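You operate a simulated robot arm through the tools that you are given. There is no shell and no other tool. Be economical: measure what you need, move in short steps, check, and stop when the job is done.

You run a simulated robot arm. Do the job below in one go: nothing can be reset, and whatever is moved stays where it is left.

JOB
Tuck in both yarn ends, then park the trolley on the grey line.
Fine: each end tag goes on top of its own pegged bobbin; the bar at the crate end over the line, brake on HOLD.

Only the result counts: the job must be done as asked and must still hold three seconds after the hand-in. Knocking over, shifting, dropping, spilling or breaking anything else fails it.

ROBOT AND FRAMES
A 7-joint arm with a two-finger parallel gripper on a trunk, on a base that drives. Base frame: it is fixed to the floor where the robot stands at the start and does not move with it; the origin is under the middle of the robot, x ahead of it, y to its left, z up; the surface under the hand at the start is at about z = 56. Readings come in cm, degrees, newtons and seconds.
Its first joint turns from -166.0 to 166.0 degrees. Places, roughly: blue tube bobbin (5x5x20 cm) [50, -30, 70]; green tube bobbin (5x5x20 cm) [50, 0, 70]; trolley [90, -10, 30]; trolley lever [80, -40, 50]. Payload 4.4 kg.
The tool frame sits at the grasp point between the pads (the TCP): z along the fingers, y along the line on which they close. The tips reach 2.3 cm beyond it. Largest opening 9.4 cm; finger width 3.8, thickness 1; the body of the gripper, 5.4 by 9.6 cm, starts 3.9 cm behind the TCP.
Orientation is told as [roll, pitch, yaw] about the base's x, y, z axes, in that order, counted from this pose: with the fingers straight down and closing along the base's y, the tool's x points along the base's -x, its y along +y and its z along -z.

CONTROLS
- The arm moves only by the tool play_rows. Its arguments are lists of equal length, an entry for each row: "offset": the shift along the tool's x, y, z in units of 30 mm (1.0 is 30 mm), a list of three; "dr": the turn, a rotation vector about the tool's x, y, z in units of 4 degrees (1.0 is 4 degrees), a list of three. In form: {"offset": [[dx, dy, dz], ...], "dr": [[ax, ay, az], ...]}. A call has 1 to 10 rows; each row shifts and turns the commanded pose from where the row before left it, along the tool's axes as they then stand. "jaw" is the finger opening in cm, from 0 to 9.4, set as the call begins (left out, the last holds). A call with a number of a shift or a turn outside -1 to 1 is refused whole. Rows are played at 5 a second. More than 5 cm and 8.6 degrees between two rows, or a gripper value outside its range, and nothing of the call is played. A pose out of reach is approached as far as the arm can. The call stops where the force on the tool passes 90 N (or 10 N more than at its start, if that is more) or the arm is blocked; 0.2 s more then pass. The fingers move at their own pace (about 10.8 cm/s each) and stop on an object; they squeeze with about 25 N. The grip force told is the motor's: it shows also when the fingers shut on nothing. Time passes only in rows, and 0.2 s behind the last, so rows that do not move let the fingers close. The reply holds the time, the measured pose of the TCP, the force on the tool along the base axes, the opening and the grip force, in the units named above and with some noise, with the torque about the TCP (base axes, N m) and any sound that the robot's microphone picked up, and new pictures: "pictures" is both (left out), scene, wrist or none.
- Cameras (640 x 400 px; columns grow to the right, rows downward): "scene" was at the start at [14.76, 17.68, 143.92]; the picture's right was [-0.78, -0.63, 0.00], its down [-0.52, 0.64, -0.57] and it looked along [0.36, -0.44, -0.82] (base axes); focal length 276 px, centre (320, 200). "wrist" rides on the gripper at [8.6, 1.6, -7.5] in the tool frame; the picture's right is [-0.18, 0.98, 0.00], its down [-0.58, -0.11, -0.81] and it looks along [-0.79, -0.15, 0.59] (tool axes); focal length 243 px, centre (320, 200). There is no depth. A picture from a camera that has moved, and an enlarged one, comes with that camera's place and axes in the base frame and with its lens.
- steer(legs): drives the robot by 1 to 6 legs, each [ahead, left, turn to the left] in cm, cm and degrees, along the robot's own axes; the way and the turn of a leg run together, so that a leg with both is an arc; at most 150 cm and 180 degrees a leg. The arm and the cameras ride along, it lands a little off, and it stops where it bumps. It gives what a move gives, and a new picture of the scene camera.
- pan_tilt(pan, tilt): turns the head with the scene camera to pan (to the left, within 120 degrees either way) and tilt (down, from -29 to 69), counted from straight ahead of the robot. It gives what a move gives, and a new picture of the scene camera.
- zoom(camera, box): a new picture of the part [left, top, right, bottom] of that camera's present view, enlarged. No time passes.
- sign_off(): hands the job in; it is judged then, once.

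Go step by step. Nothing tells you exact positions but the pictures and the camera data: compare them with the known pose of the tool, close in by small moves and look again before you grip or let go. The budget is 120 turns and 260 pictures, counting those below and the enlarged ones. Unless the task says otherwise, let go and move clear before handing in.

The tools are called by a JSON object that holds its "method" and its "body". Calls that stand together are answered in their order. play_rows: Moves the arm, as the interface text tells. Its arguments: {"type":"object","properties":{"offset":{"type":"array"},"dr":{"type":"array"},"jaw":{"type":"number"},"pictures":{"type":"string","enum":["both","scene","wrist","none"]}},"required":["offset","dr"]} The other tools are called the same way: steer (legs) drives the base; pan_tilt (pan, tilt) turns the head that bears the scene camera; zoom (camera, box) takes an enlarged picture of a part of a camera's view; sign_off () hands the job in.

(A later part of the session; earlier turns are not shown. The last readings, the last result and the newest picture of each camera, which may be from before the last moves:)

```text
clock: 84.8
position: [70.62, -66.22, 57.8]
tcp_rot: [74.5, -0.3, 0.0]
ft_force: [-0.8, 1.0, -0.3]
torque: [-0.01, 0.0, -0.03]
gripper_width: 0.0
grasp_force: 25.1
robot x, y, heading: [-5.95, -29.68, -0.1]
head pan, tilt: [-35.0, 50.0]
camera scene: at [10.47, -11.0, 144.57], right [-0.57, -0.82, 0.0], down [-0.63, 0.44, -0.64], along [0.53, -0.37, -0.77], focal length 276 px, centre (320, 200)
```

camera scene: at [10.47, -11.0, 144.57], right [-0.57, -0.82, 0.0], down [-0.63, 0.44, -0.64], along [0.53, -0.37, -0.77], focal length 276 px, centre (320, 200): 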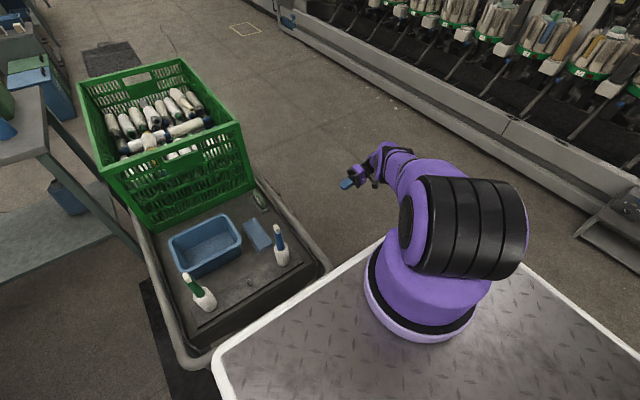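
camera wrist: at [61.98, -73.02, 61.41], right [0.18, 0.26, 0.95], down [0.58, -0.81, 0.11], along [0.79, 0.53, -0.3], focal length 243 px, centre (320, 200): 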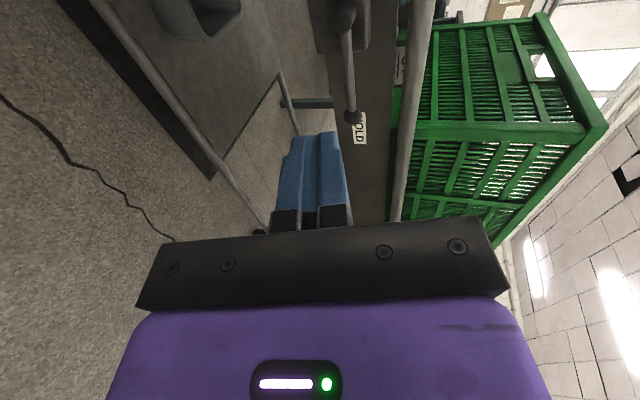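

This wrist orientation is too steep, so I'm reducing the tilt to 45° and trying again.

{"method": "play_rows", "body": {"offset": [[0, 0, 0], [0, 0, 0], [0, 0, 0], [0, 0, 0], [0, 0, 0], [0, 0, 0], [0, 0, 0], [0, 0, 0]], "dr": [[1, 0, 0], [1, 0, 0], [1, 0, 0], [1, 0, 0], [1, 0, 0], [1, 0, 0], [1, 0, 0], [0.4, 0, 0]], "pictures": "none"}}

{"method": "play_rows", "body": {"offset": [[-0.8, 0, 0], [-0.8, 0, 0], [-0.8, 0, 0], [-0.8, 0, 0], [-0.8, -0.2, 0.2]], "dr": [[0, 0, 0], [0, 0, 0], [0, 0, 0], [0, 0, 0], [0, 0, 0]], "pictures": "wrist"}}

```text
clock: 86.6
position: [70.75, -66.06, 57.78]
tcp_rot: [44.9, -0.3, -0.1]
ft_force: [-0.3, 0.4, -0.2]
torque: [-0.01, 0.02, -0.01]
gripper_width: 0.04
grasp_force: 25.2
robot x, y, heading: [-6.01, -29.6, -0.1]
head pan, tilt: [-35.0, 50.0]
```

```text
clock: 87.8
position: [81.26, -65.19, 57.64]
tcp_rot: [44.9, -0.4, 0.0]
ft_force: [0.0, -0.3, 0.3]
torque: [-0.03, -0.02, -0.03]
gripper_width: 0.0
grasp_force: 25.1
out of reach, approached as far as the arm can: row 5
robot x, y, heading: [-6.09, -30.02, -0.1]
head pan, tilt: [-35.0, 50.0]
camera wrist: at [72.6, -69.3, 64.12], right [0.18, 0.7, 0.69], down [0.58, -0.65, 0.5], along [0.8, 0.31, -0.52], focal length 243 px, centre (320, 200)
```

wrist: 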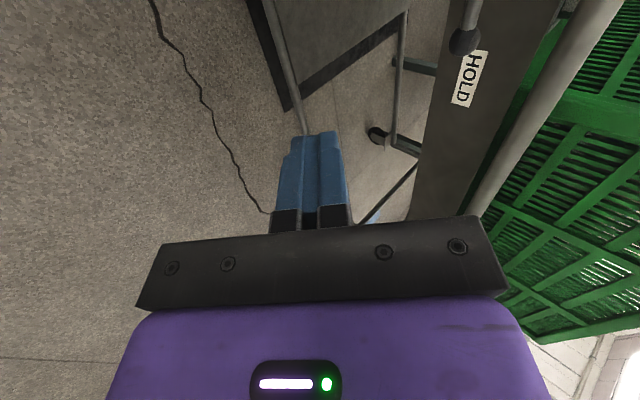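

{"method": "play_rows", "body": {"offset": [[-0.04, 0.36, 0.81], [-0.04, 0.36, 0.81], [-0.04, 0.36, 0.81], [-0.04, 0.36, 0.81], [-0.04, 0.36, 0.81], [-0.04, 0.36, 0.81], [-0.04, 0.36, 0.81], [-0.04, 0.36, 0.81]], "dr": [[0, 0, 0], [0, 0, 0], [0, 0, 0], [0, 0, 0], [0, 0, 0], [0, 0, 0], [0, 0, 0], [0, 0, 0]], "pictures": "wrist"}}

```text
clock: 89.6
position: [82.12, -45.47, 50.21]
tcp_rot: [44.9, -0.2, -0.2]
ft_force: [0.3, 0.5, 0.3]
torque: [-0.02, 0.0, -0.03]
gripper_width: 0.0
grasp_force: 24.7
robot x, y, heading: [-6.14, -29.81, -0.0]
head pan, tilt: [-35.0, 50.0]
camera wrist: at [73.57, -49.56, 56.63], right [0.18, 0.7, 0.69], down [0.58, -0.65, 0.5], along [0.8, 0.31, -0.52], focal length 243 px, centre (320, 200)
```

wrist: 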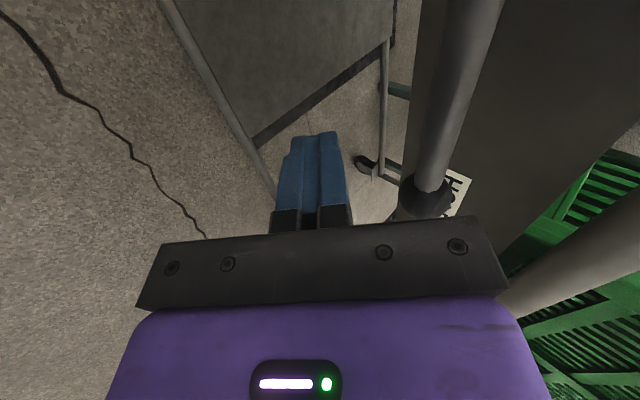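

Reachable here, so I slide under the rod and lift it along its arc to see how it turns.

{"method": "play_rows", "body": {"offset": [[-0.08, 0.41, 0.41], [-0.08, 0.41, 0.41]], "dr": [[0, 0, 0], [0, 0, 0]], "pictures": "none"}}

{"method": "play_rows", "body": {"offset": [[0, 0.3, -0.3], [0, 0.3, -0.3], [0, 0.3, -0.3], [0, 0.3, -0.3]], "dr": [[0, 0, 0], [0, 0, 0], [0, 0, 0], [0, 0, 0]], "pictures": "wrist"}}

```text
clock: 90.2
position: [82.72, -41.97, 50.24]
tcp_rot: [45.0, -0.3, -0.2]
ft_force: [-0.4, -0.2, -0.4]
torque: [-0.04, -0.01, 0.01]
gripper_width: 0.0
grasp_force: 25.3
robot x, y, heading: [-5.97, -30.12, 0.1]
head pan, tilt: [-35.0, 50.0]
```

```text
clock: 90.9
position: [81.94, -42.53, 52.11]
tcp_rot: [44.0, 0.2, 0.0]
ft_force: [-1.7, -13.3, -11.7]
torque: [-0.05, -0.06, 0.14]
gripper_width: 0.02
grasp_force: 24.6
robot x, y, heading: [-6.08, -29.8, -0.0]
head pan, tilt: [-35.0, 50.0]
stopped in row 3: the force on the tool passed its limit at 101 N (the readings are from after the stop); the commanded pose is now the measured one
camera wrist: at [73.4, -46.53, 58.71], right [0.19, 0.71, 0.68], down [0.58, -0.64, 0.5], along [0.79, 0.31, -0.53], focal length 243 px, centre (320, 200)
```

wrist: 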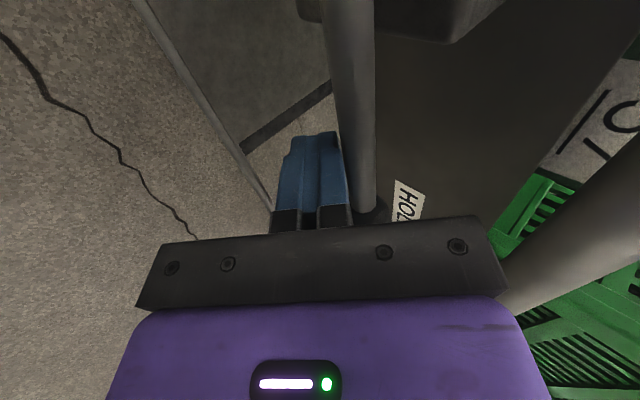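

Contact with the rod stopped at about 100 N. It may only be stiff at that speed, so I'm trying much slower upward motion.

{"method": "play_rows", "body": {"offset": [[0, 0.04, -0.06], [0, 0.04, -0.06], [0, 0.04, -0.06], [0, 0.04, -0.06], [0, 0.04, -0.06], [0, 0.04, -0.06]], "dr": [[0, 0, 0], [0, 0, 0], [0, 0, 0], [0, 0, 0], [0, 0, 0], [0, 0, 0]], "pictures": "wrist"}}

```text
clock: 92.3
position: [82.02, -42.79, 52.97]
tcp_rot: [43.7, 0.2, -0.1]
ft_force: [12.4, -9.5, -33.4]
torque: [-0.47, -0.29, -0.05]
gripper_width: 0.0
grasp_force: 25.4
robot x, y, heading: [-6.1, -29.94, 0.1]
head pan, tilt: [-35.0, 50.0]
stopped in row 6: the force on the tool passed its limit at 94 N (the readings are from after the stop); the commanded pose is now the measured one
camera wrist: at [73.44, -46.73, 59.58], right [0.19, 0.71, 0.68], down [0.58, -0.64, 0.51], along [0.79, 0.3, -0.53], focal length 243 px, centre (320, 200)
```

wrist: 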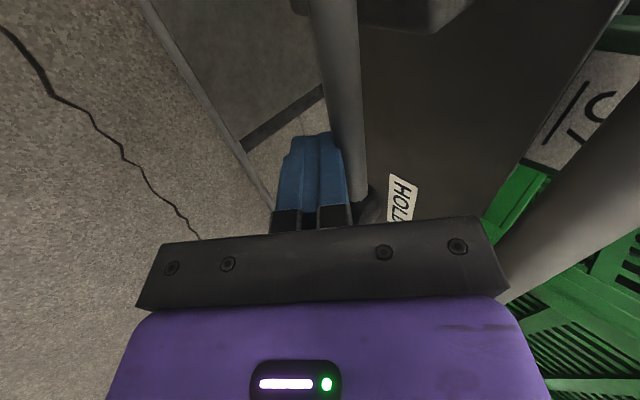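

It resists upward. I'll back out and try from above, pushing down.

{"method": "play_rows", "body": {"offset": [[0, -0.3, 0.1], [0, -0.6, -0.6], [0, 0, -1], [0, 0.5, -0.5], [0, 0.7, 0.7], [0, 0.7, 0.7]], "dr": [[0, 0, 0], [0, 0, 0], [0, 0, 0], [0, 0, 0], [0, 0, 0], [0, 0, 0]], "pictures": "wrist"}}

```text
clock: 93.7
position: [81.9, -41.79, 56.44]
tcp_rot: [43.9, 0.1, -0.1]
ft_force: [0.5, 0.3, -0.1]
torque: [0.04, -0.03, -0.01]
gripper_width: 0.01
grasp_force: 24.8
robot x, y, heading: [-6.31, -29.46, -0.2]
head pan, tilt: [-35.0, 50.0]
camera wrist: at [73.25, -45.81, 63.04], right [0.19, 0.71, 0.68], down [0.58, -0.64, 0.5], along [0.79, 0.3, -0.53], focal length 243 px, centre (320, 200)
```

wrist: 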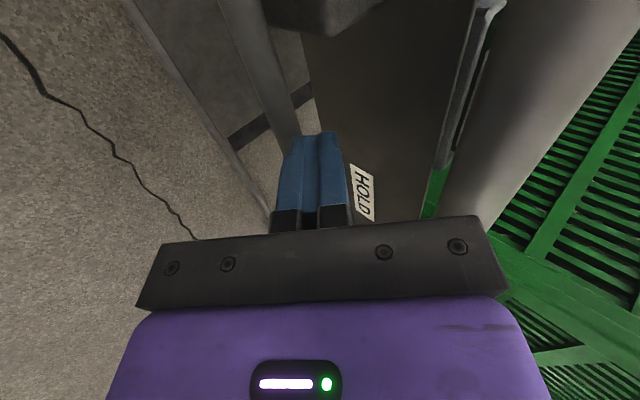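

{"method": "play_rows", "body": {"offset": [[0, -0.04, 0.04], [0, -0.04, 0.04], [0, -0.04, 0.04], [0, -0.04, 0.04], [0, -0.04, 0.04], [0, -0.04, 0.04], [0, -0.04, 0.04], [0, -0.04, 0.04]], "dr": [[0, 0, 0], [0, 0, 0], [0, 0, 0], [0, 0, 0], [0, 0, 0], [0, 0, 0], [0, 0, 0], [0, 0, 0]], "pictures": "wrist"}}

```text
clock: 95.5
position: [82.13, -41.7, 55.18]
tcp_rot: [43.8, 0.2, -0.1]
ft_force: [-1.0, -1.0, 1.2]
torque: [-0.02, 0.06, 0.05]
gripper_width: 0.0
grasp_force: 25.1
robot x, y, heading: [-6.25, -29.77, 0.0]
head pan, tilt: [-35.0, 50.0]
camera wrist: at [73.45, -45.75, 61.78], right [0.19, 0.71, 0.68], down [0.58, -0.64, 0.5], along [0.79, 0.3, -0.53], focal length 243 px, centre (320, 200)
```

wrist: 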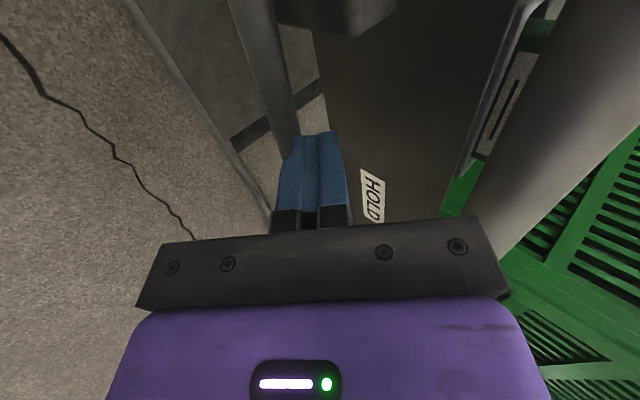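

{"method": "play_rows", "body": {"offset": [[0, -0.05, 0.05], [0, -0.05, 0.05], [0, -0.05, 0.05], [0, -0.05, 0.05], [0, -0.05, 0.05], [0, -0.05, 0.05], [0, -0.05, 0.05], [0, -0.05, 0.05], [0, -0.05, 0.05], [0, -0.05, 0.05]], "dr": [[0, 0, 0], [0, 0, 0], [0, 0, 0], [0, 0, 0], [0, 0, 0], [0, 0, 0], [0, 0, 0], [0, 0, 0], [0, 0, 0], [0, 0, 0]], "pictures": "wrist"}}

```text
clock: 97.7
position: [81.89, -41.69, 52.96]
tcp_rot: [43.8, 0.3, 0.0]
ft_force: [-0.8, 0.6, 1.1]
torque: [0.03, 0.03, 0.02]
gripper_width: 0.0
grasp_force: 25.0
robot x, y, heading: [-6.06, -30.24, 0.1]
head pan, tilt: [-35.0, 50.0]
camera wrist: at [73.36, -45.74, 59.65], right [0.19, 0.71, 0.68], down [0.58, -0.64, 0.5], along [0.79, 0.3, -0.53], focal length 243 px, centre (320, 200)
```

wrist: 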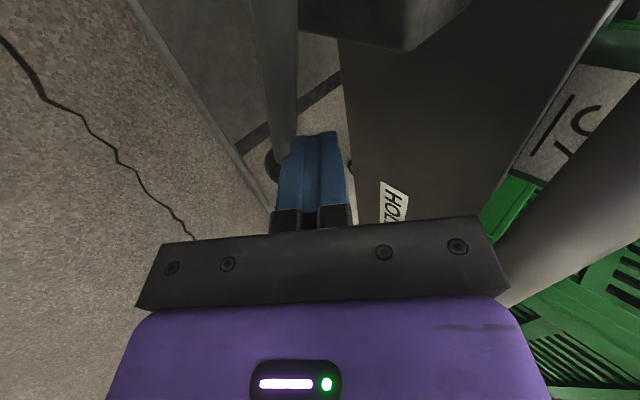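

Downward works: the lever swung down easily to about -20°. I'm continuing along the lower arc with the stick trailing.

{"method": "play_rows", "body": {"offset": [[-0.15, -0.3, 0.195], [-0.15, -0.3, 0.195], [0.257, -0.338, 0.353], [0.257, -0.338, 0.353], [0.257, -0.338, 0.353]], "dr": [[0, 0, 0], [0, 0, 0], [0, 0, 0], [0, 0, 0], [0, 0, 0]], "pictures": "wrist"}}

```text
clock: 98.9
position: [80.66, -42.21, 46.46]
tcp_rot: [43.9, 0.2, 0.1]
ft_force: [0.6, -0.9, 0.1]
torque: [-0.02, 0.01, 0.0]
gripper_width: 0.0
grasp_force: 25.1
robot x, y, heading: [-5.81, -29.84, 0.1]
head pan, tilt: [-35.0, 50.0]
camera wrist: at [71.97, -46.23, 53.1], right [0.19, 0.71, 0.68], down [0.58, -0.64, 0.5], along [0.79, 0.3, -0.53], focal length 243 px, centre (320, 200)
```

wrist: 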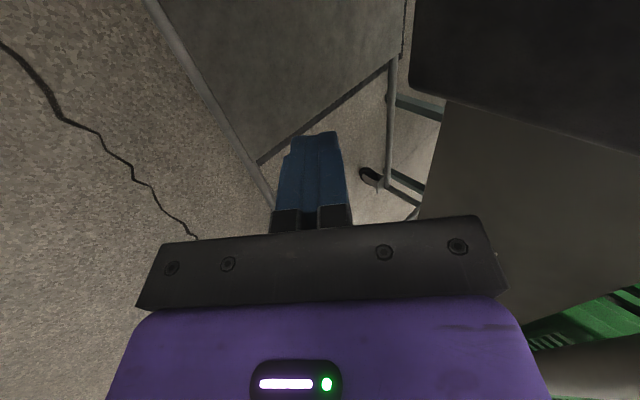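

The rod has left the view. I'm backing out to see where the lever stands.

{"method": "play_rows", "body": {"offset": [[0.5, -0.7, -0.7], [0.5, -0.7, -0.7], [0.9, -0.6, -0.8], [0.9, 0.3, -0.9], [0.9, 0.5, -0.9], [0.9, 0.5, -0.9]], "dr": [[0, 0, 0], [0, 0, 0], [0, 0, 0], [0, 0, 0], [0, 0, 0], [0, 0, 0]], "pictures": "wrist"}}

```text
clock: 100.3
position: [66.6, -53.84, 55.62]
tcp_rot: [43.9, 0.2, 0.0]
ft_force: [0.0, 0.4, -0.3]
torque: [0.04, 0.02, 0.0]
gripper_width: 0.01
grasp_force: 24.5
robot x, y, heading: [-5.89, -29.69, 0.1]
head pan, tilt: [-35.0, 50.0]
camera wrist: at [58.11, -57.89, 62.27], right [0.19, 0.71, 0.68], down [0.58, -0.64, 0.5], along [0.79, 0.3, -0.53], focal length 243 px, centre (320, 200)
```

wrist: 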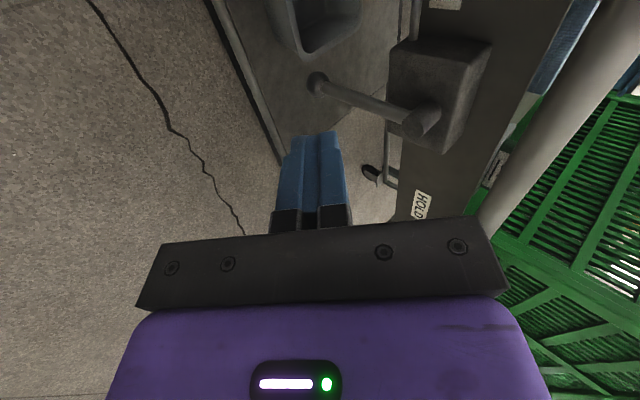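

The lever hangs straight down, midway. I'll come in on its +x side and sweep it on toward FREE.

{"method": "play_rows", "body": {"offset": [[-0.79, -0.35, 0.73], [-0.79, -0.35, 0.73], [-0.79, -0.35, 0.73], [-0.79, -0.35, 0.73], [-0.81, -0.36, 0.75], [0, 0.63, 0.6], [0, 0.63, 0.6], [0, 0.62, 0.6]], "dr": [[0, 0, 0], [0, 0, 0], [0, 0, 0], [0, 0, 0], [0, 0, 0], [0, 0, 0], [0, 0, 0], [0, 0, 0]], "pictures": "none"}}

{"method": "play_rows", "body": {"offset": [[0.5, 0, 0], [0.5, 0, 0], [0.5, 0, 0], [0.5, 0, 0], [0.5, -0.05, 0.05], [0.4, 0.1, -0.1], [0.4, 0.15, -0.15], [0.4, 0.2, -0.2], [0.4, 0.2, -0.2]], "dr": [[0, 0, 0], [0, 0, 0], [0, 0, 0], [0, 0, 0], [0, 0, 0], [0, 0, 0], [0, 0, 0], [0, 0, 0], [0, 0, 0]], "pictures": "wrist"}}

```text
clock: 102.1
position: [77.12, -42.72, 45.71]
tcp_rot: [43.9, 0.1, -0.2]
ft_force: [0.8, 0.3, -0.5]
torque: [0.0, 0.02, -0.01]
gripper_width: 0.0
grasp_force: 25.0
out of reach, approached as far as the arm can: row 5
robot x, y, heading: [-6.37, -29.71, -0.3]
head pan, tilt: [-35.0, 50.0]
```

```text
clock: 104.1
position: [64.78, -42.66, 48.42]
tcp_rot: [44.0, 0.1, 0.0]
ft_force: [0.1, -0.7, -0.3]
torque: [0.02, 0.03, 0.01]
gripper_width: 0.0
grasp_force: 25.0
robot x, y, heading: [-5.89, -30.43, 0.1]
head pan, tilt: [-35.0, 50.0]
camera wrist: at [56.17, -46.62, 54.99], right [0.19, 0.71, 0.68], down [0.58, -0.64, 0.5], along [0.79, 0.3, -0.53], focal length 243 px, centre (320, 200)
```

wrist: 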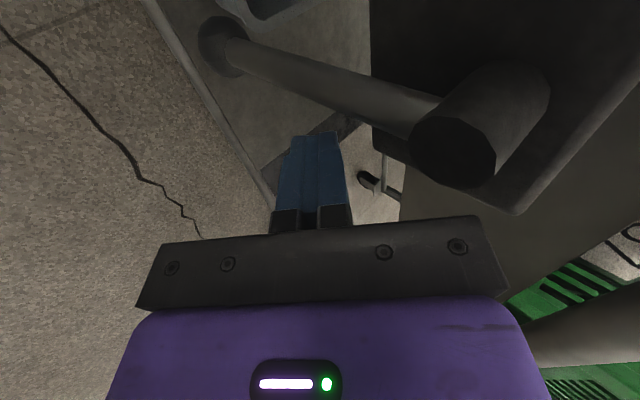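

The lever stays straight down, but the whole trolley rolled about 12 cm toward me, so it is already released. I'm checking the scene.

{"method": "pan_tilt", "body": {"pan": -10, "tilt": 60}}

{"method": "zoom", "body": {"camera": "scene", "box": [180, 60, 460, 260]}}

```text
clock: 105.0
position: [64.82, -42.63, 48.38]
tcp_rot: [43.9, 0.3, 0.0]
ft_force: [-0.3, -0.2, 0.5]
torque: [-0.02, 0.03, 0.01]
gripper_width: 0.0
grasp_force: 25.0
robot x, y, heading: [-6.11, -30.16, 0.0]
head pan, tilt: [-10.0, 60.0]
camera scene: at [10.73, -7.79, 143.32], right [-0.17, -0.98, 0.0], down [-0.85, 0.15, -0.5], along [0.49, -0.09, -0.87], focal length 276 px, centre (320, 200)
```

scene: 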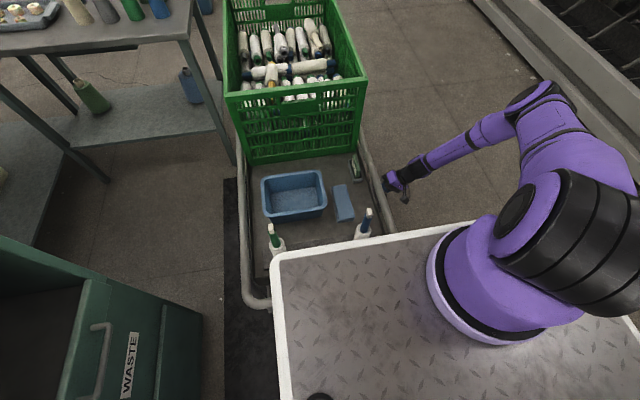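

```text
2.00 times, centred on (320, 160) of scene
camera zoom: at [10.73, -7.79, 143.32], right [-0.17, -0.98, 0.0], down [-0.85, 0.15, -0.5], along [0.49, -0.09, -0.87], focal length 553 px, centre (320, 280)
```

zoom: 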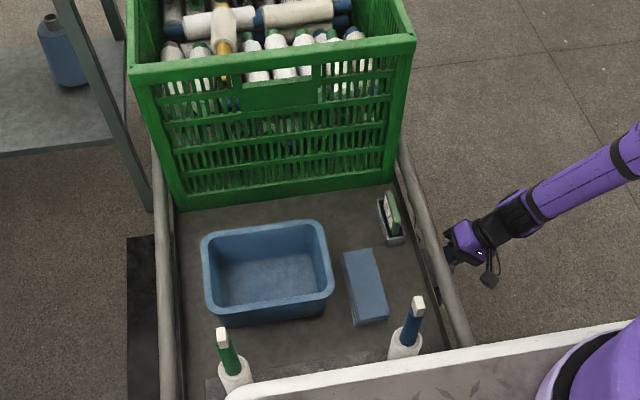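

The trolley rolled back toward the platform edge, so I must get the stick off the lever without dragging it and then push the trolley forward by the lever's box.

{"method": "play_rows", "body": {"offset": [[-0.3, 0, 0], [-0.3, 0, 0], [0, -0.7, -0.7], [0, -0.7, -0.7], [0, -0.7, -0.7]], "dr": [[0, 0, 0], [0, 0, 0], [0, 0, 0], [0, 0, 0], [0, 0, 0]], "pictures": "wrist"}}

{"method": "pan_tilt", "body": {"pan": -5, "tilt": 66}}

```text
clock: 106.2
position: [66.48, -51.41, 48.47]
tcp_rot: [43.9, 0.3, 0.1]
ft_force: [-0.5, -0.4, -0.6]
torque: [-0.02, -0.03, -0.02]
gripper_width: 0.0
grasp_force: 24.7
robot x, y, heading: [-5.92, -29.6, 0.2]
head pan, tilt: [-10.0, 60.0]
camera wrist: at [57.77, -55.48, 55.04], right [0.19, 0.71, 0.68], down [0.58, -0.64, 0.5], along [0.79, 0.3, -0.53], focal length 243 px, centre (320, 200)
```

wrist: 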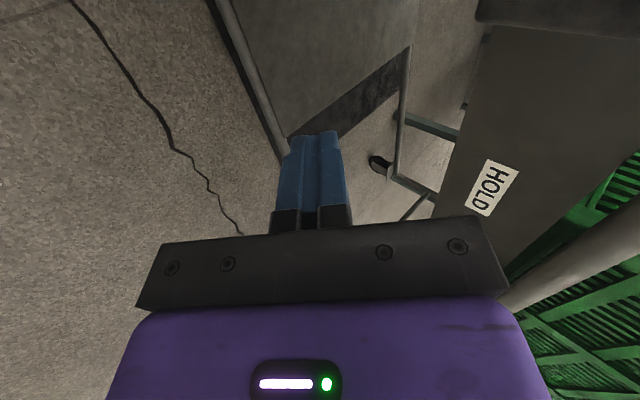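

```text
clock: 106.8
position: [66.34, -51.66, 48.51]
tcp_rot: [43.8, 0.2, 0.0]
ft_force: [-0.6, -0.5, 0.3]
torque: [0.01, -0.01, -0.01]
gripper_width: 0.01
grasp_force: 25.1
robot x, y, heading: [-5.86, -29.87, 0.0]
head pan, tilt: [-5.0, 66.0]
camera scene: at [10.1, -7.15, 142.66], right [-0.09, -1.0, 0.0], down [-0.91, 0.08, -0.41], along [0.41, -0.04, -0.91], focal length 276 px, centre (320, 200)
```

scene: 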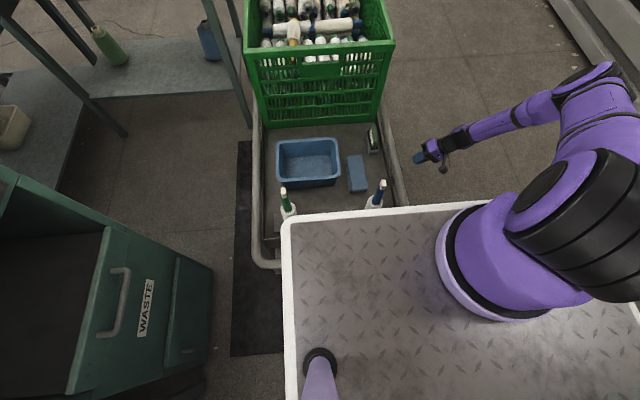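

The platform overhangs the trolley end, near the bobbins. I'm backing the base 14 cm for clearance; the hand is free of the trolley.

{"method": "steer", "body": {"legs": [[-14, 0, 0]]}}

{"method": "zoom", "body": {"camera": "scene", "box": [220, 80, 460, 290]}}

```text
clock: 108.2
position: [52.53, -51.53, 48.42]
tcp_rot: [43.8, 0.2, -0.1]
ft_force: [-0.9, -0.1, -0.9]
torque: [0.0, 0.0, -0.03]
gripper_width: 0.0
grasp_force: 25.1
robot x, y, heading: [-19.95, -29.62, 0.1]
head pan, tilt: [-5.0, 66.0]
camera scene: at [-3.83, -7.15, 142.66], right [-0.09, -1.0, 0.0], down [-0.91, 0.08, -0.41], along [0.41, -0.04, -0.91], focal length 276 px, centre (320, 200)
```

scene: 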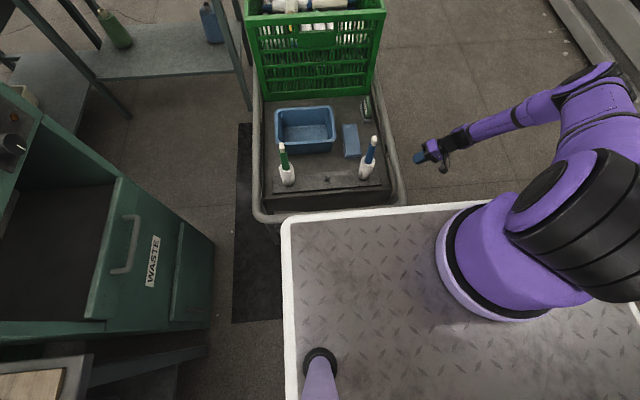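

```text
1.90 times, centred on (340, 185) of scene
camera zoom: at [-3.83, -7.15, 142.66], right [-0.09, -1.0, 0.0], down [-0.91, 0.08, -0.41], along [0.41, -0.04, -0.91], focal length 526 px, centre (282, 229)
```

zoom: 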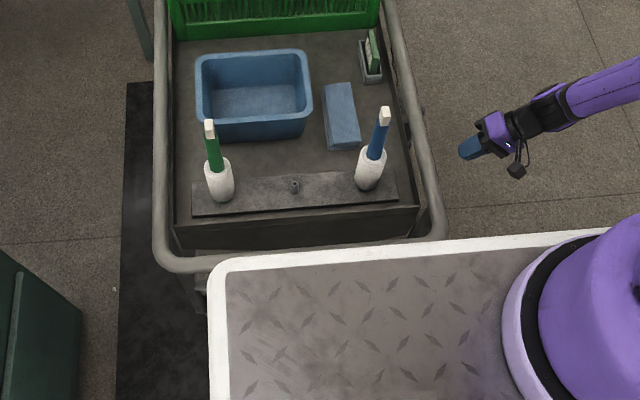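

The near-end bar is now in view at about x ≈ 27.5. I'll use it to push: raise the hand, straighten it, and turn it to close along x.

{"method": "play_rows", "body": {"offset": [[0, 0.9, -0.94], [0, 0.9, -0.94], [0, 0.9, -0.94], [0, 0.9, -0.94], [0, 0.9, -0.94], [0, 0.9, -0.94], [0, 0.9, -0.94], [0, 0.9, -0.94], [0, 0.9, -0.94]], "dr": [[0, 0, 0], [0, 0, 0], [0, 0, 0], [0, 0, 0], [0, 0, 0], [0, 0, 0], [0, 0, 0], [0, 0, 0], [0, 0, 0]], "pictures": "none"}}

{"method": "play_rows", "body": {"offset": [[0, 0, 0], [0, 0, 0], [0, 0, 0], [0, 0, 0], [0, 0, 0], [0, 0, 0], [0, 0, 0], [0, 0, 0], [0, 0, 0], [0, 0, 0]], "dr": [[1, 0, 0], [1, 0, 0], [1, 0, 0], [1, 0, 0], [1, 0, 0], [1, 0, 0], [1, 0, 0], [1, 0, 0], [1, 0, 0], [1, 0, 0]], "pictures": "none"}}

{"method": "play_rows", "body": {"offset": [[0, 0, 0], [0, 0, 0], [0, 0, 0], [0, 0, 0], [0, 0, 0], [0, 0, 0], [0, 0, 0], [0, 0, 0], [0, 0, 0], [0, 0, 0]], "dr": [[0.96, 0, 0], [0, 0, -1], [0, 0, -1], [0, 0, -1], [0, 0, -1], [0, 0, -1], [0, 0, -1], [0, 0, -1], [0, 0, -1], [0, 0, -1]], "pictures": "none"}}

{"method": "play_rows", "body": {"offset": [[0, 0, 0], [0, 0, 0], [0, 0, 0], [0, 0, 0], [0, 0, 0], [0, 0, 0], [0, 0, 0], [0, 0, 0], [0, 0, 0], [0, 0, 0]], "dr": [[0, 0, -1], [0, 0, -1], [0, 0, -1], [0, 0, -1], [0, 0, -1], [0, 0, -1], [0, 0, -1], [0, 0, -1], [0, 0, -1], [0, 0, -1]], "pictures": "none"}}

{"method": "play_rows", "body": {"offset": [[0, 0, 0], [0, 0, 0], [0, 0, 0], [0, 0, 0]], "dr": [[0, 0, -1], [0, 0, -1], [0, 0, -1], [0, 0, -0.5]], "pictures": "both", "jaw": 7}}

```text
clock: 110.2
position: [52.49, -51.66, 83.62]
tcp_rot: [43.9, 0.3, -0.1]
ft_force: [0.5, 1.0, -1.5]
torque: [0.02, -0.01, 0.01]
gripper_width: 0.0
grasp_force: 24.7
robot x, y, heading: [-19.93, -29.56, -0.1]
head pan, tilt: [-5.0, 66.0]
```

```text
clock: 112.3
position: [52.49, -51.67, 83.74]
tcp_rot: [3.8, 0.2, -0.1]
ft_force: [0.1, -0.6, -0.4]
torque: [0.0, 0.01, 0.01]
gripper_width: 0.03
grasp_force: 25.0
robot x, y, heading: [-20.23, -29.73, -0.1]
head pan, tilt: [-5.0, 66.0]
```

```text
clock: 114.5
position: [52.62, -51.64, 83.65]
tcp_rot: [0.2, 0.1, 35.9]
ft_force: [0.7, -0.1, -0.2]
torque: [-0.02, -0.01, -0.01]
gripper_width: 0.0
grasp_force: 25.0
robot x, y, heading: [-20.1, -29.8, -0.2]
head pan, tilt: [-5.0, 66.0]
```

```text
clock: 116.8
position: [52.54, -51.68, 83.67]
tcp_rot: [0.1, 0.0, 76.0]
ft_force: [0.0, -0.8, 0.5]
torque: [-0.02, -0.03, 0.01]
gripper_width: 0.0
grasp_force: 24.9
robot x, y, heading: [-20.09, -29.74, -0.1]
head pan, tilt: [-5.0, 66.0]
```

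```text
clock: 117.8
position: [52.53, -51.7, 83.59]
tcp_rot: [0.2, 0.0, 89.9]
ft_force: [0.3, -0.4, -0.2]
torque: [0.02, 0.03, -0.01]
gripper_width: 6.96
grasp_force: 0.0
robot x, y, heading: [-20.17, -29.76, 0.1]
head pan, tilt: [-5.0, 66.0]
camera scene: at [-3.83, -7.15, 142.66], right [-0.09, -1.0, 0.0], down [-0.91, 0.08, -0.41], along [0.41, -0.04, -0.91], focal length 276 px, centre (320, 200)
camera wrist: at [50.96, -60.3, 91.1], right [-0.98, 0.18, 0.0], down [0.11, 0.58, 0.81], along [0.15, 0.79, -0.59], focal length 243 px, centre (320, 200)
```

scene: 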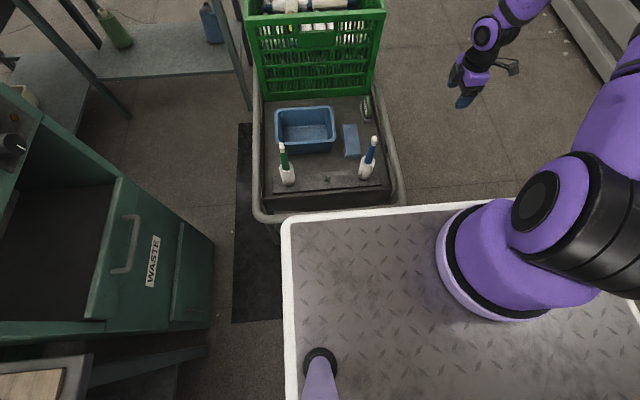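
wrist: 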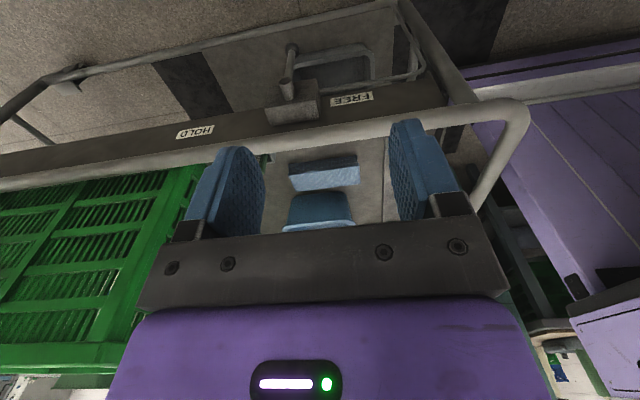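

The hand is ready. I'm backing the base another 12 cm to make room between the platform and the bar, then bringing the hand over it.

{"method": "steer", "body": {"legs": [[-12, 0, 0]]}}

{"method": "play_rows", "body": {"offset": [[0, 0.9, 0], [0, 0.9, 0], [0, 0.9, 0], [0, 0.9, 0], [0, 0.7, 0], [-1, 0, 0], [-1, 0, 0], [-1, 0, 0], [-1, 0, 0], [-1, 0, 0]], "dr": [[0, 0, 0], [0, 0, 0], [0, 0, 0], [0, 0, 0], [0, 0, 0], [0, 0, 0], [0, 0, 0], [0, 0, 0], [0, 0, 0], [0, 0, 0]], "pictures": "both"}}

```text
clock: 119.0
position: [40.71, -51.76, 83.55]
tcp_rot: [0.2, 0.0, 89.8]
ft_force: [-0.7, -0.3, -0.3]
torque: [0.0, -0.01, -0.01]
gripper_width: 7.02
grasp_force: 0.0
robot x, y, heading: [-31.8, -29.78, -0.2]
head pan, tilt: [-5.0, 66.0]
camera scene: at [-15.6, -7.16, 142.66], right [-0.09, -1.0, 0.0], down [-0.91, 0.08, -0.41], along [0.41, -0.04, -0.91], focal length 276 px, centre (320, 200)
```

scene: 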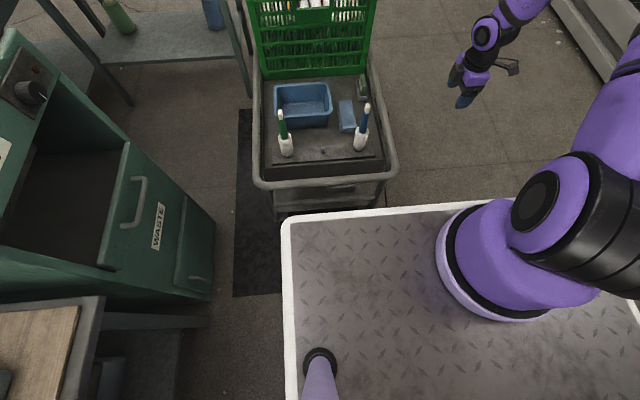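

```text
clock: 121.2
position: [27.72, -36.69, 83.63]
tcp_rot: [0.3, 0.0, 89.7]
ft_force: [-0.8, -1.3, 0.0]
torque: [0.0, -0.01, -0.01]
gripper_width: 7.0
grasp_force: 0.2
robot x, y, heading: [-31.67, -29.8, -0.3]
head pan, tilt: [-5.0, 66.0]
camera scene: at [-15.57, -7.21, 142.66], right [-0.09, -1.0, 0.0], down [-0.91, 0.08, -0.41], along [0.41, -0.04, -0.91], focal length 276 px, centre (320, 200)
camera wrist: at [26.13, -45.37, 91.22], right [-0.98, 0.19, 0.0], down [0.11, 0.58, 0.81], along [0.15, 0.79, -0.59], focal length 243 px, centre (320, 200)
```

scene: 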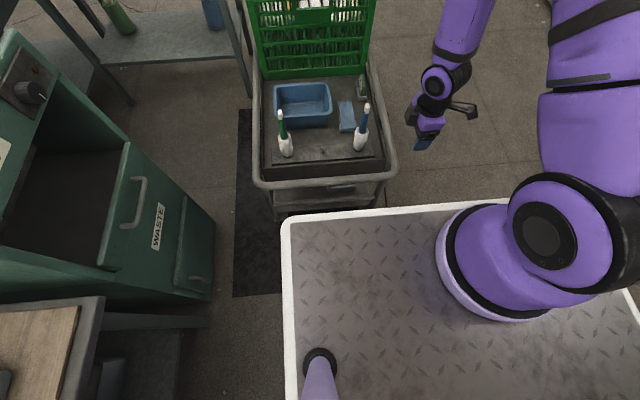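
wrist: 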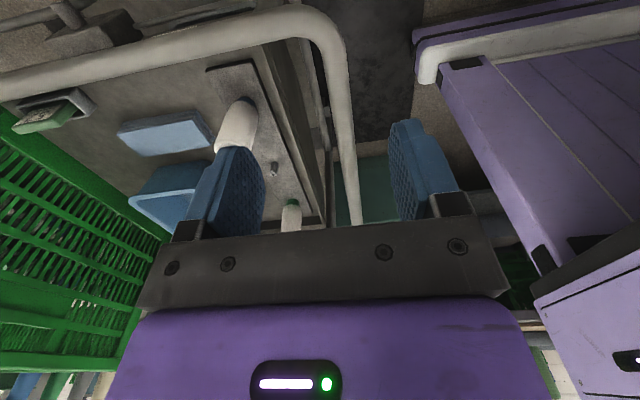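

The bar is at x ≈ 26.2, z ≈ 60.6. I'm moving over its middle and lowering.

{"method": "play_rows", "body": {"offset": [[-0.9, 0.25, 0], [-0.9, 0.25, 0], [-0.9, 0, 0], [-0.9, 0, 0], [-0.9, 0, 0], [-0.9, 0, 0], [-0.9, 0, 0.8], [-0.9, 0, 0.8], [0, 0, 0.8], [0, 0, 0.8]], "dr": [[0, 0, 0], [0, 0, 0], [0, 0, 0], [0, 0, 0], [0, 0, 0], [0, 0, 0], [0, 0, 0], [0, 0, 0], [0, 0, 0], [0, 0, 0]], "pictures": "both"}}

```text
clock: 123.4
position: [26.49, -14.96, 74.15]
tcp_rot: [0.0, 0.0, 89.9]
ft_force: [0.0, 0.2, 0.2]
torque: [0.06, 0.0, -0.02]
gripper_width: 6.98
grasp_force: 0.1
robot x, y, heading: [-31.65, -29.97, -0.2]
head pan, tilt: [-5.0, 66.0]
camera scene: at [-15.62, -7.16, 142.66], right [-0.09, -1.0, 0.0], down [-0.91, 0.08, -0.41], along [0.41, -0.04, -0.91], focal length 276 px, centre (320, 200)
camera wrist: at [24.73, -23.67, 81.65], right [-0.98, 0.19, 0.0], down [0.11, 0.58, 0.81], along [0.15, 0.79, -0.59], focal length 243 px, centre (320, 200)
```

scene: 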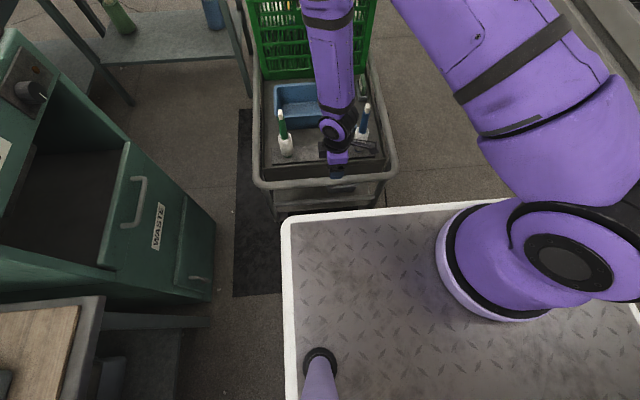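
wrist: 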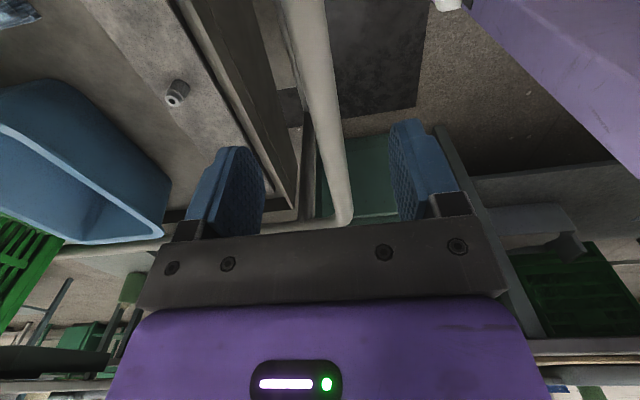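

{"method": "zoom", "body": {"camera": "scene", "box": [220, 0, 460, 220]}}

{"method": "pan_tilt", "body": {"pan": -20, "tilt": 40}}

```text
1.82 times, centred on (340, 110) of scene
camera zoom: at [-15.62, -7.16, 142.66], right [-0.09, -1.0, 0.0], down [-0.91, 0.08, -0.41], along [0.41, -0.04, -0.91], focal length 503 px, centre (284, 364)
```

zoom: 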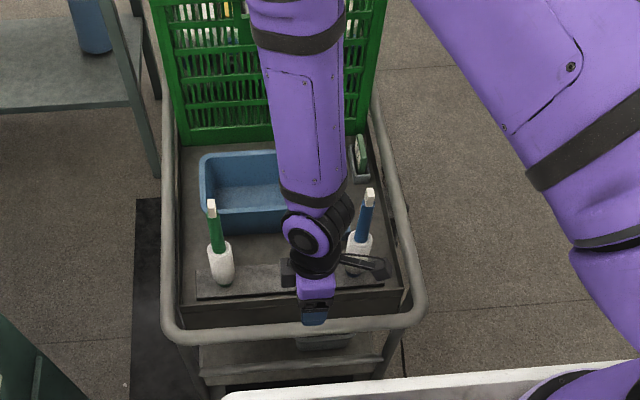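

```text
clock: 124.3
position: [26.27, -15.02, 74.14]
tcp_rot: [0.2, -0.1, 89.9]
ft_force: [0.0, -1.3, -0.4]
torque: [-0.02, -0.04, 0.0]
gripper_width: 6.99
grasp_force: 0.2
robot x, y, heading: [-31.91, -29.86, -0.1]
head pan, tilt: [-20.0, 40.0]
camera scene: at [-13.53, -9.54, 145.98], right [-0.34, -0.94, 0.0], down [-0.6, 0.22, -0.77], along [0.72, -0.26, -0.64], focal length 276 px, centre (320, 200)
```

scene: 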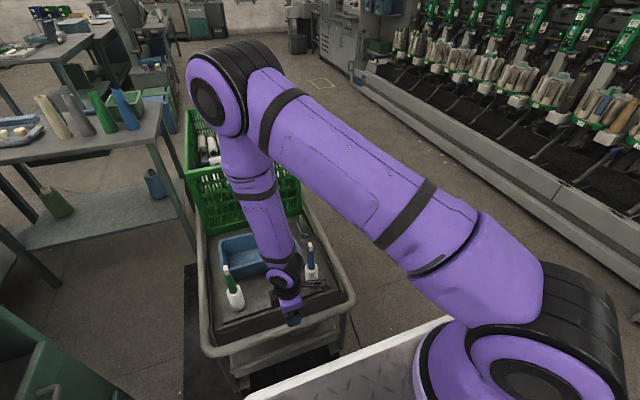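

The elbow is high and the forearm runs between the two bobbins, so it's safe to lower onto the bar.

{"method": "play_rows", "body": {"offset": [[0, 0, 0.6], [0, 0, 0.6], [0, 0, 0.6], [0, 0, 0.6], [0, 0, 0.6], [0, 0, 0.6]], "dr": [[0, 0, 0], [0, 0, 0], [0, 0, 0], [0, 0, 0], [0, 0, 0], [0, 0, 0]], "pictures": "both"}}

```text
clock: 125.7
position: [26.27, -14.99, 63.21]
tcp_rot: [0.3, 0.1, 89.9]
ft_force: [-0.6, -1.3, 0.1]
torque: [0.03, -0.02, -0.02]
gripper_width: 6.99
grasp_force: 0.1
robot x, y, heading: [-31.96, -29.79, -0.3]
head pan, tilt: [-20.0, 40.0]
camera scene: at [-13.54, -9.54, 145.99], right [-0.34, -0.94, 0.0], down [-0.6, 0.22, -0.77], along [0.72, -0.26, -0.64], focal length 276 px, centre (320, 200)
camera wrist: at [24.74, -23.72, 70.76], right [-0.98, 0.19, 0.0], down [0.11, 0.58, 0.81], along [0.15, 0.79, -0.59], focal length 243 px, centre (320, 200)
```

scene: 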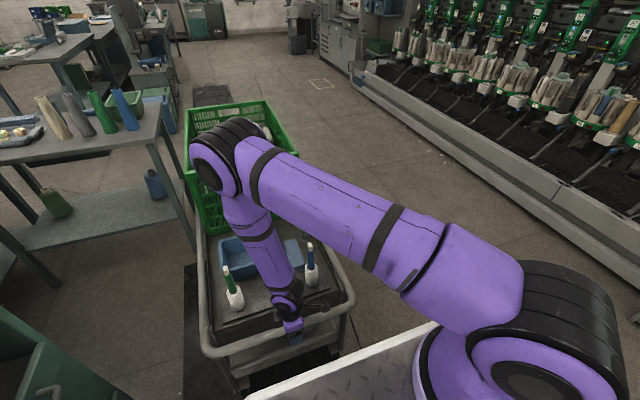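
wrist: 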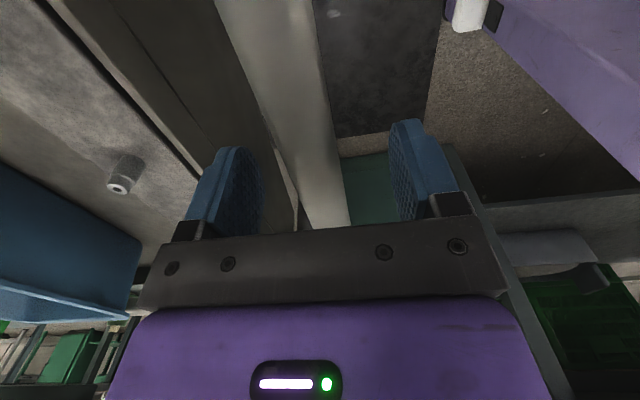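

{"method": "play_rows", "body": {"offset": [[0, 0, 0.2], [0, 0, 0.2], [0, 0, 0.2], [0, 0, 0.1]], "dr": [[0, 0, 0], [0, 0, 0], [0, 0, 0], [0, 0, 0]], "pictures": "none"}}

{"method": "play_rows", "body": {"offset": [[0, 0, 0], [0, 0, 0], [0, 0, 0], [0, 0, 0]], "dr": [[0, 0, 0], [0, 0, 0], [0, 0, 0], [0, 0, 0]], "jaw": 1, "pictures": "both"}}

```text
clock: 126.7
position: [26.38, -15.03, 61.23]
tcp_rot: [0.2, 0.0, 89.8]
ft_force: [0.2, 1.0, -0.2]
torque: [-0.02, -0.02, 0.02]
gripper_width: 7.0
grasp_force: 0.0
robot x, y, heading: [-31.48, -29.78, -0.2]
head pan, tilt: [-20.0, 40.0]
```

```text
clock: 127.7
position: [26.33, -15.11, 61.22]
tcp_rot: [0.1, 0.0, 89.9]
ft_force: [-1.2, -0.8, -2.1]
torque: [-0.5, -0.03, 1.35]
gripper_width: 2.78
grasp_force: 44.7
robot x, y, heading: [-31.5, -29.62, -0.4]
head pan, tilt: [-20.0, 40.0]
camera scene: at [-13.53, -9.54, 145.99], right [-0.34, -0.94, 0.0], down [-0.6, 0.22, -0.77], along [0.72, -0.26, -0.64], focal length 276 px, centre (320, 200)
camera wrist: at [24.71, -23.73, 68.71], right [-0.98, 0.19, 0.0], down [0.11, 0.58, 0.81], along [0.15, 0.79, -0.59], focal length 243 px, centre (320, 200)
```

scene: 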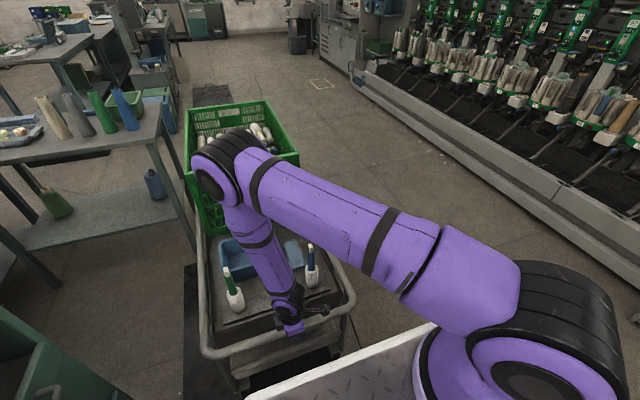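
wrist: 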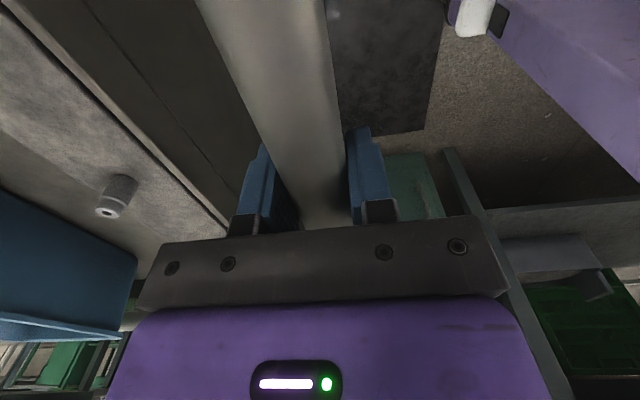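

The bar is gripped. I'm driving ahead 20 cm as a test.

{"method": "steer", "body": {"legs": [[20, 0, 0]]}}

{"method": "zoom", "body": {"camera": "wrist", "box": [0, 0, 640, 400]}}

```text
clock: 129.3
position: [45.9, -15.02, 61.22]
tcp_rot: [0.2, -0.1, 89.9]
ft_force: [0.8, -6.1, 5.1]
torque: [-0.68, 0.45, 0.7]
gripper_width: 2.78
grasp_force: 44.9
robot x, y, heading: [-12.08, -29.82, -0.0]
head pan, tilt: [-20.0, 40.0]
camera scene: at [6.12, -9.54, 146.0], right [-0.34, -0.94, 0.0], down [-0.6, 0.22, -0.77], along [0.72, -0.26, -0.64], focal length 276 px, centre (320, 200)
```

scene: 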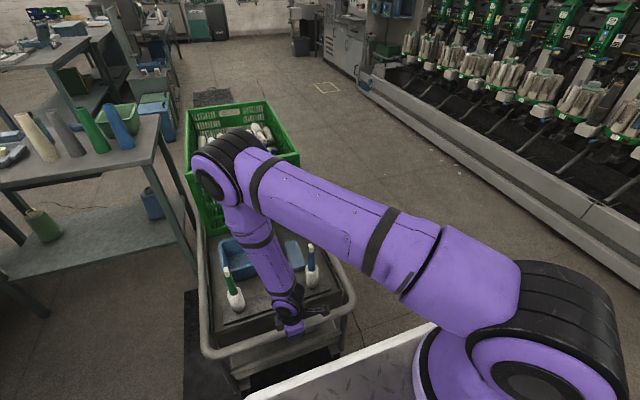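

```text
1.00 times, centred on (320, 200) of wrist (not enlarged: the box is as wide or as high as the picture)
camera zoom: at [44.35, -23.67, 68.73], right [-0.98, 0.18, 0.0], down [0.11, 0.58, 0.81], along [0.15, 0.79, -0.59], focal length 243 px, centre (320, 200)
```

zoom: 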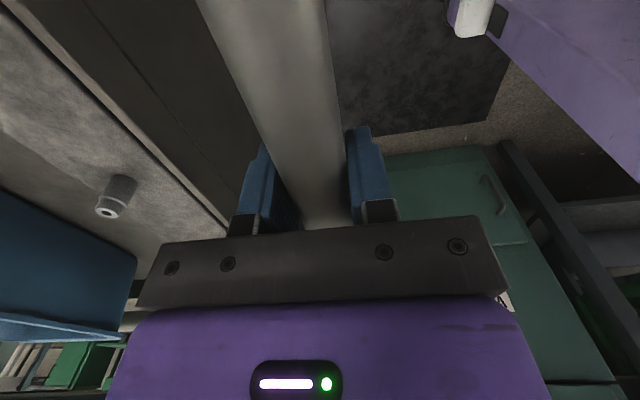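

The trolley follows. I'm checking that the tags still stand.

{"method": "zoom", "body": {"camera": "scene", "box": [200, 220, 340, 330]}}

```text
3.64 times, centred on (270, 275) of scene
camera zoom: at [6.12, -9.54, 146.0], right [-0.34, -0.94, 0.0], down [-0.6, 0.22, -0.77], along [0.72, -0.26, -0.64], focal length 1005 px, centre (502, -73)
```

zoom: 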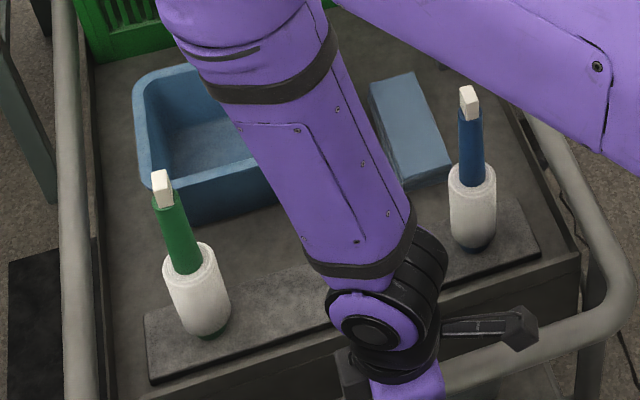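

The tags are stable. I'm driving on, with a stop on the way to check.

{"method": "steer", "body": {"legs": [[50, 0, 0]]}}

{"method": "zoom", "body": {"camera": "scene", "box": [100, 40, 420, 320]}}

```text
clock: 132.2
position: [95.76, -14.8, 61.1]
tcp_rot: [0.3, 0.1, 90.2]
ft_force: [-2.4, -1.6, 8.3]
torque: [1.02, 0.32, 0.01]
gripper_width: 2.76
grasp_force: 44.6
robot x, y, heading: [37.93, -29.94, -0.2]
head pan, tilt: [-20.0, 40.0]
camera scene: at [56.02, -9.48, 146.0], right [-0.34, -0.94, 0.0], down [-0.6, 0.22, -0.77], along [0.72, -0.26, -0.64], focal length 276 px, centre (320, 200)
```

scene: 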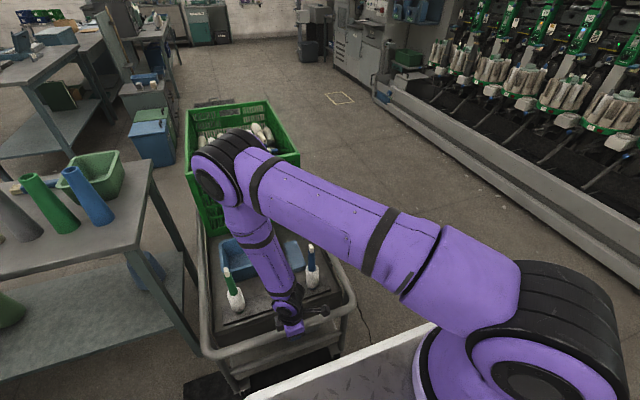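

```text
1.43 times, centred on (260, 180) of scene
camera zoom: at [56.02, -9.48, 146.0], right [-0.34, -0.94, 0.0], down [-0.6, 0.22, -0.77], along [0.72, -0.26, -0.64], focal length 395 px, centre (406, 229)
```

zoom: 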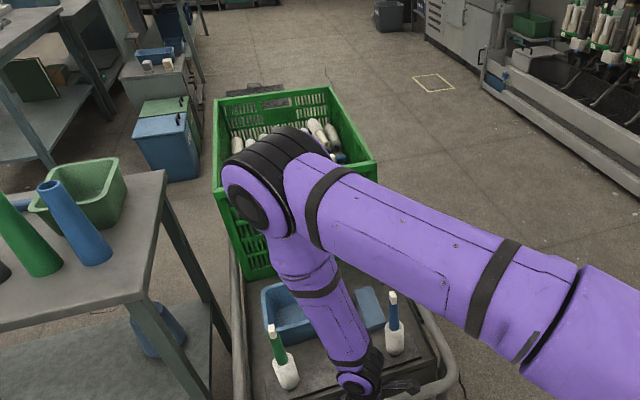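

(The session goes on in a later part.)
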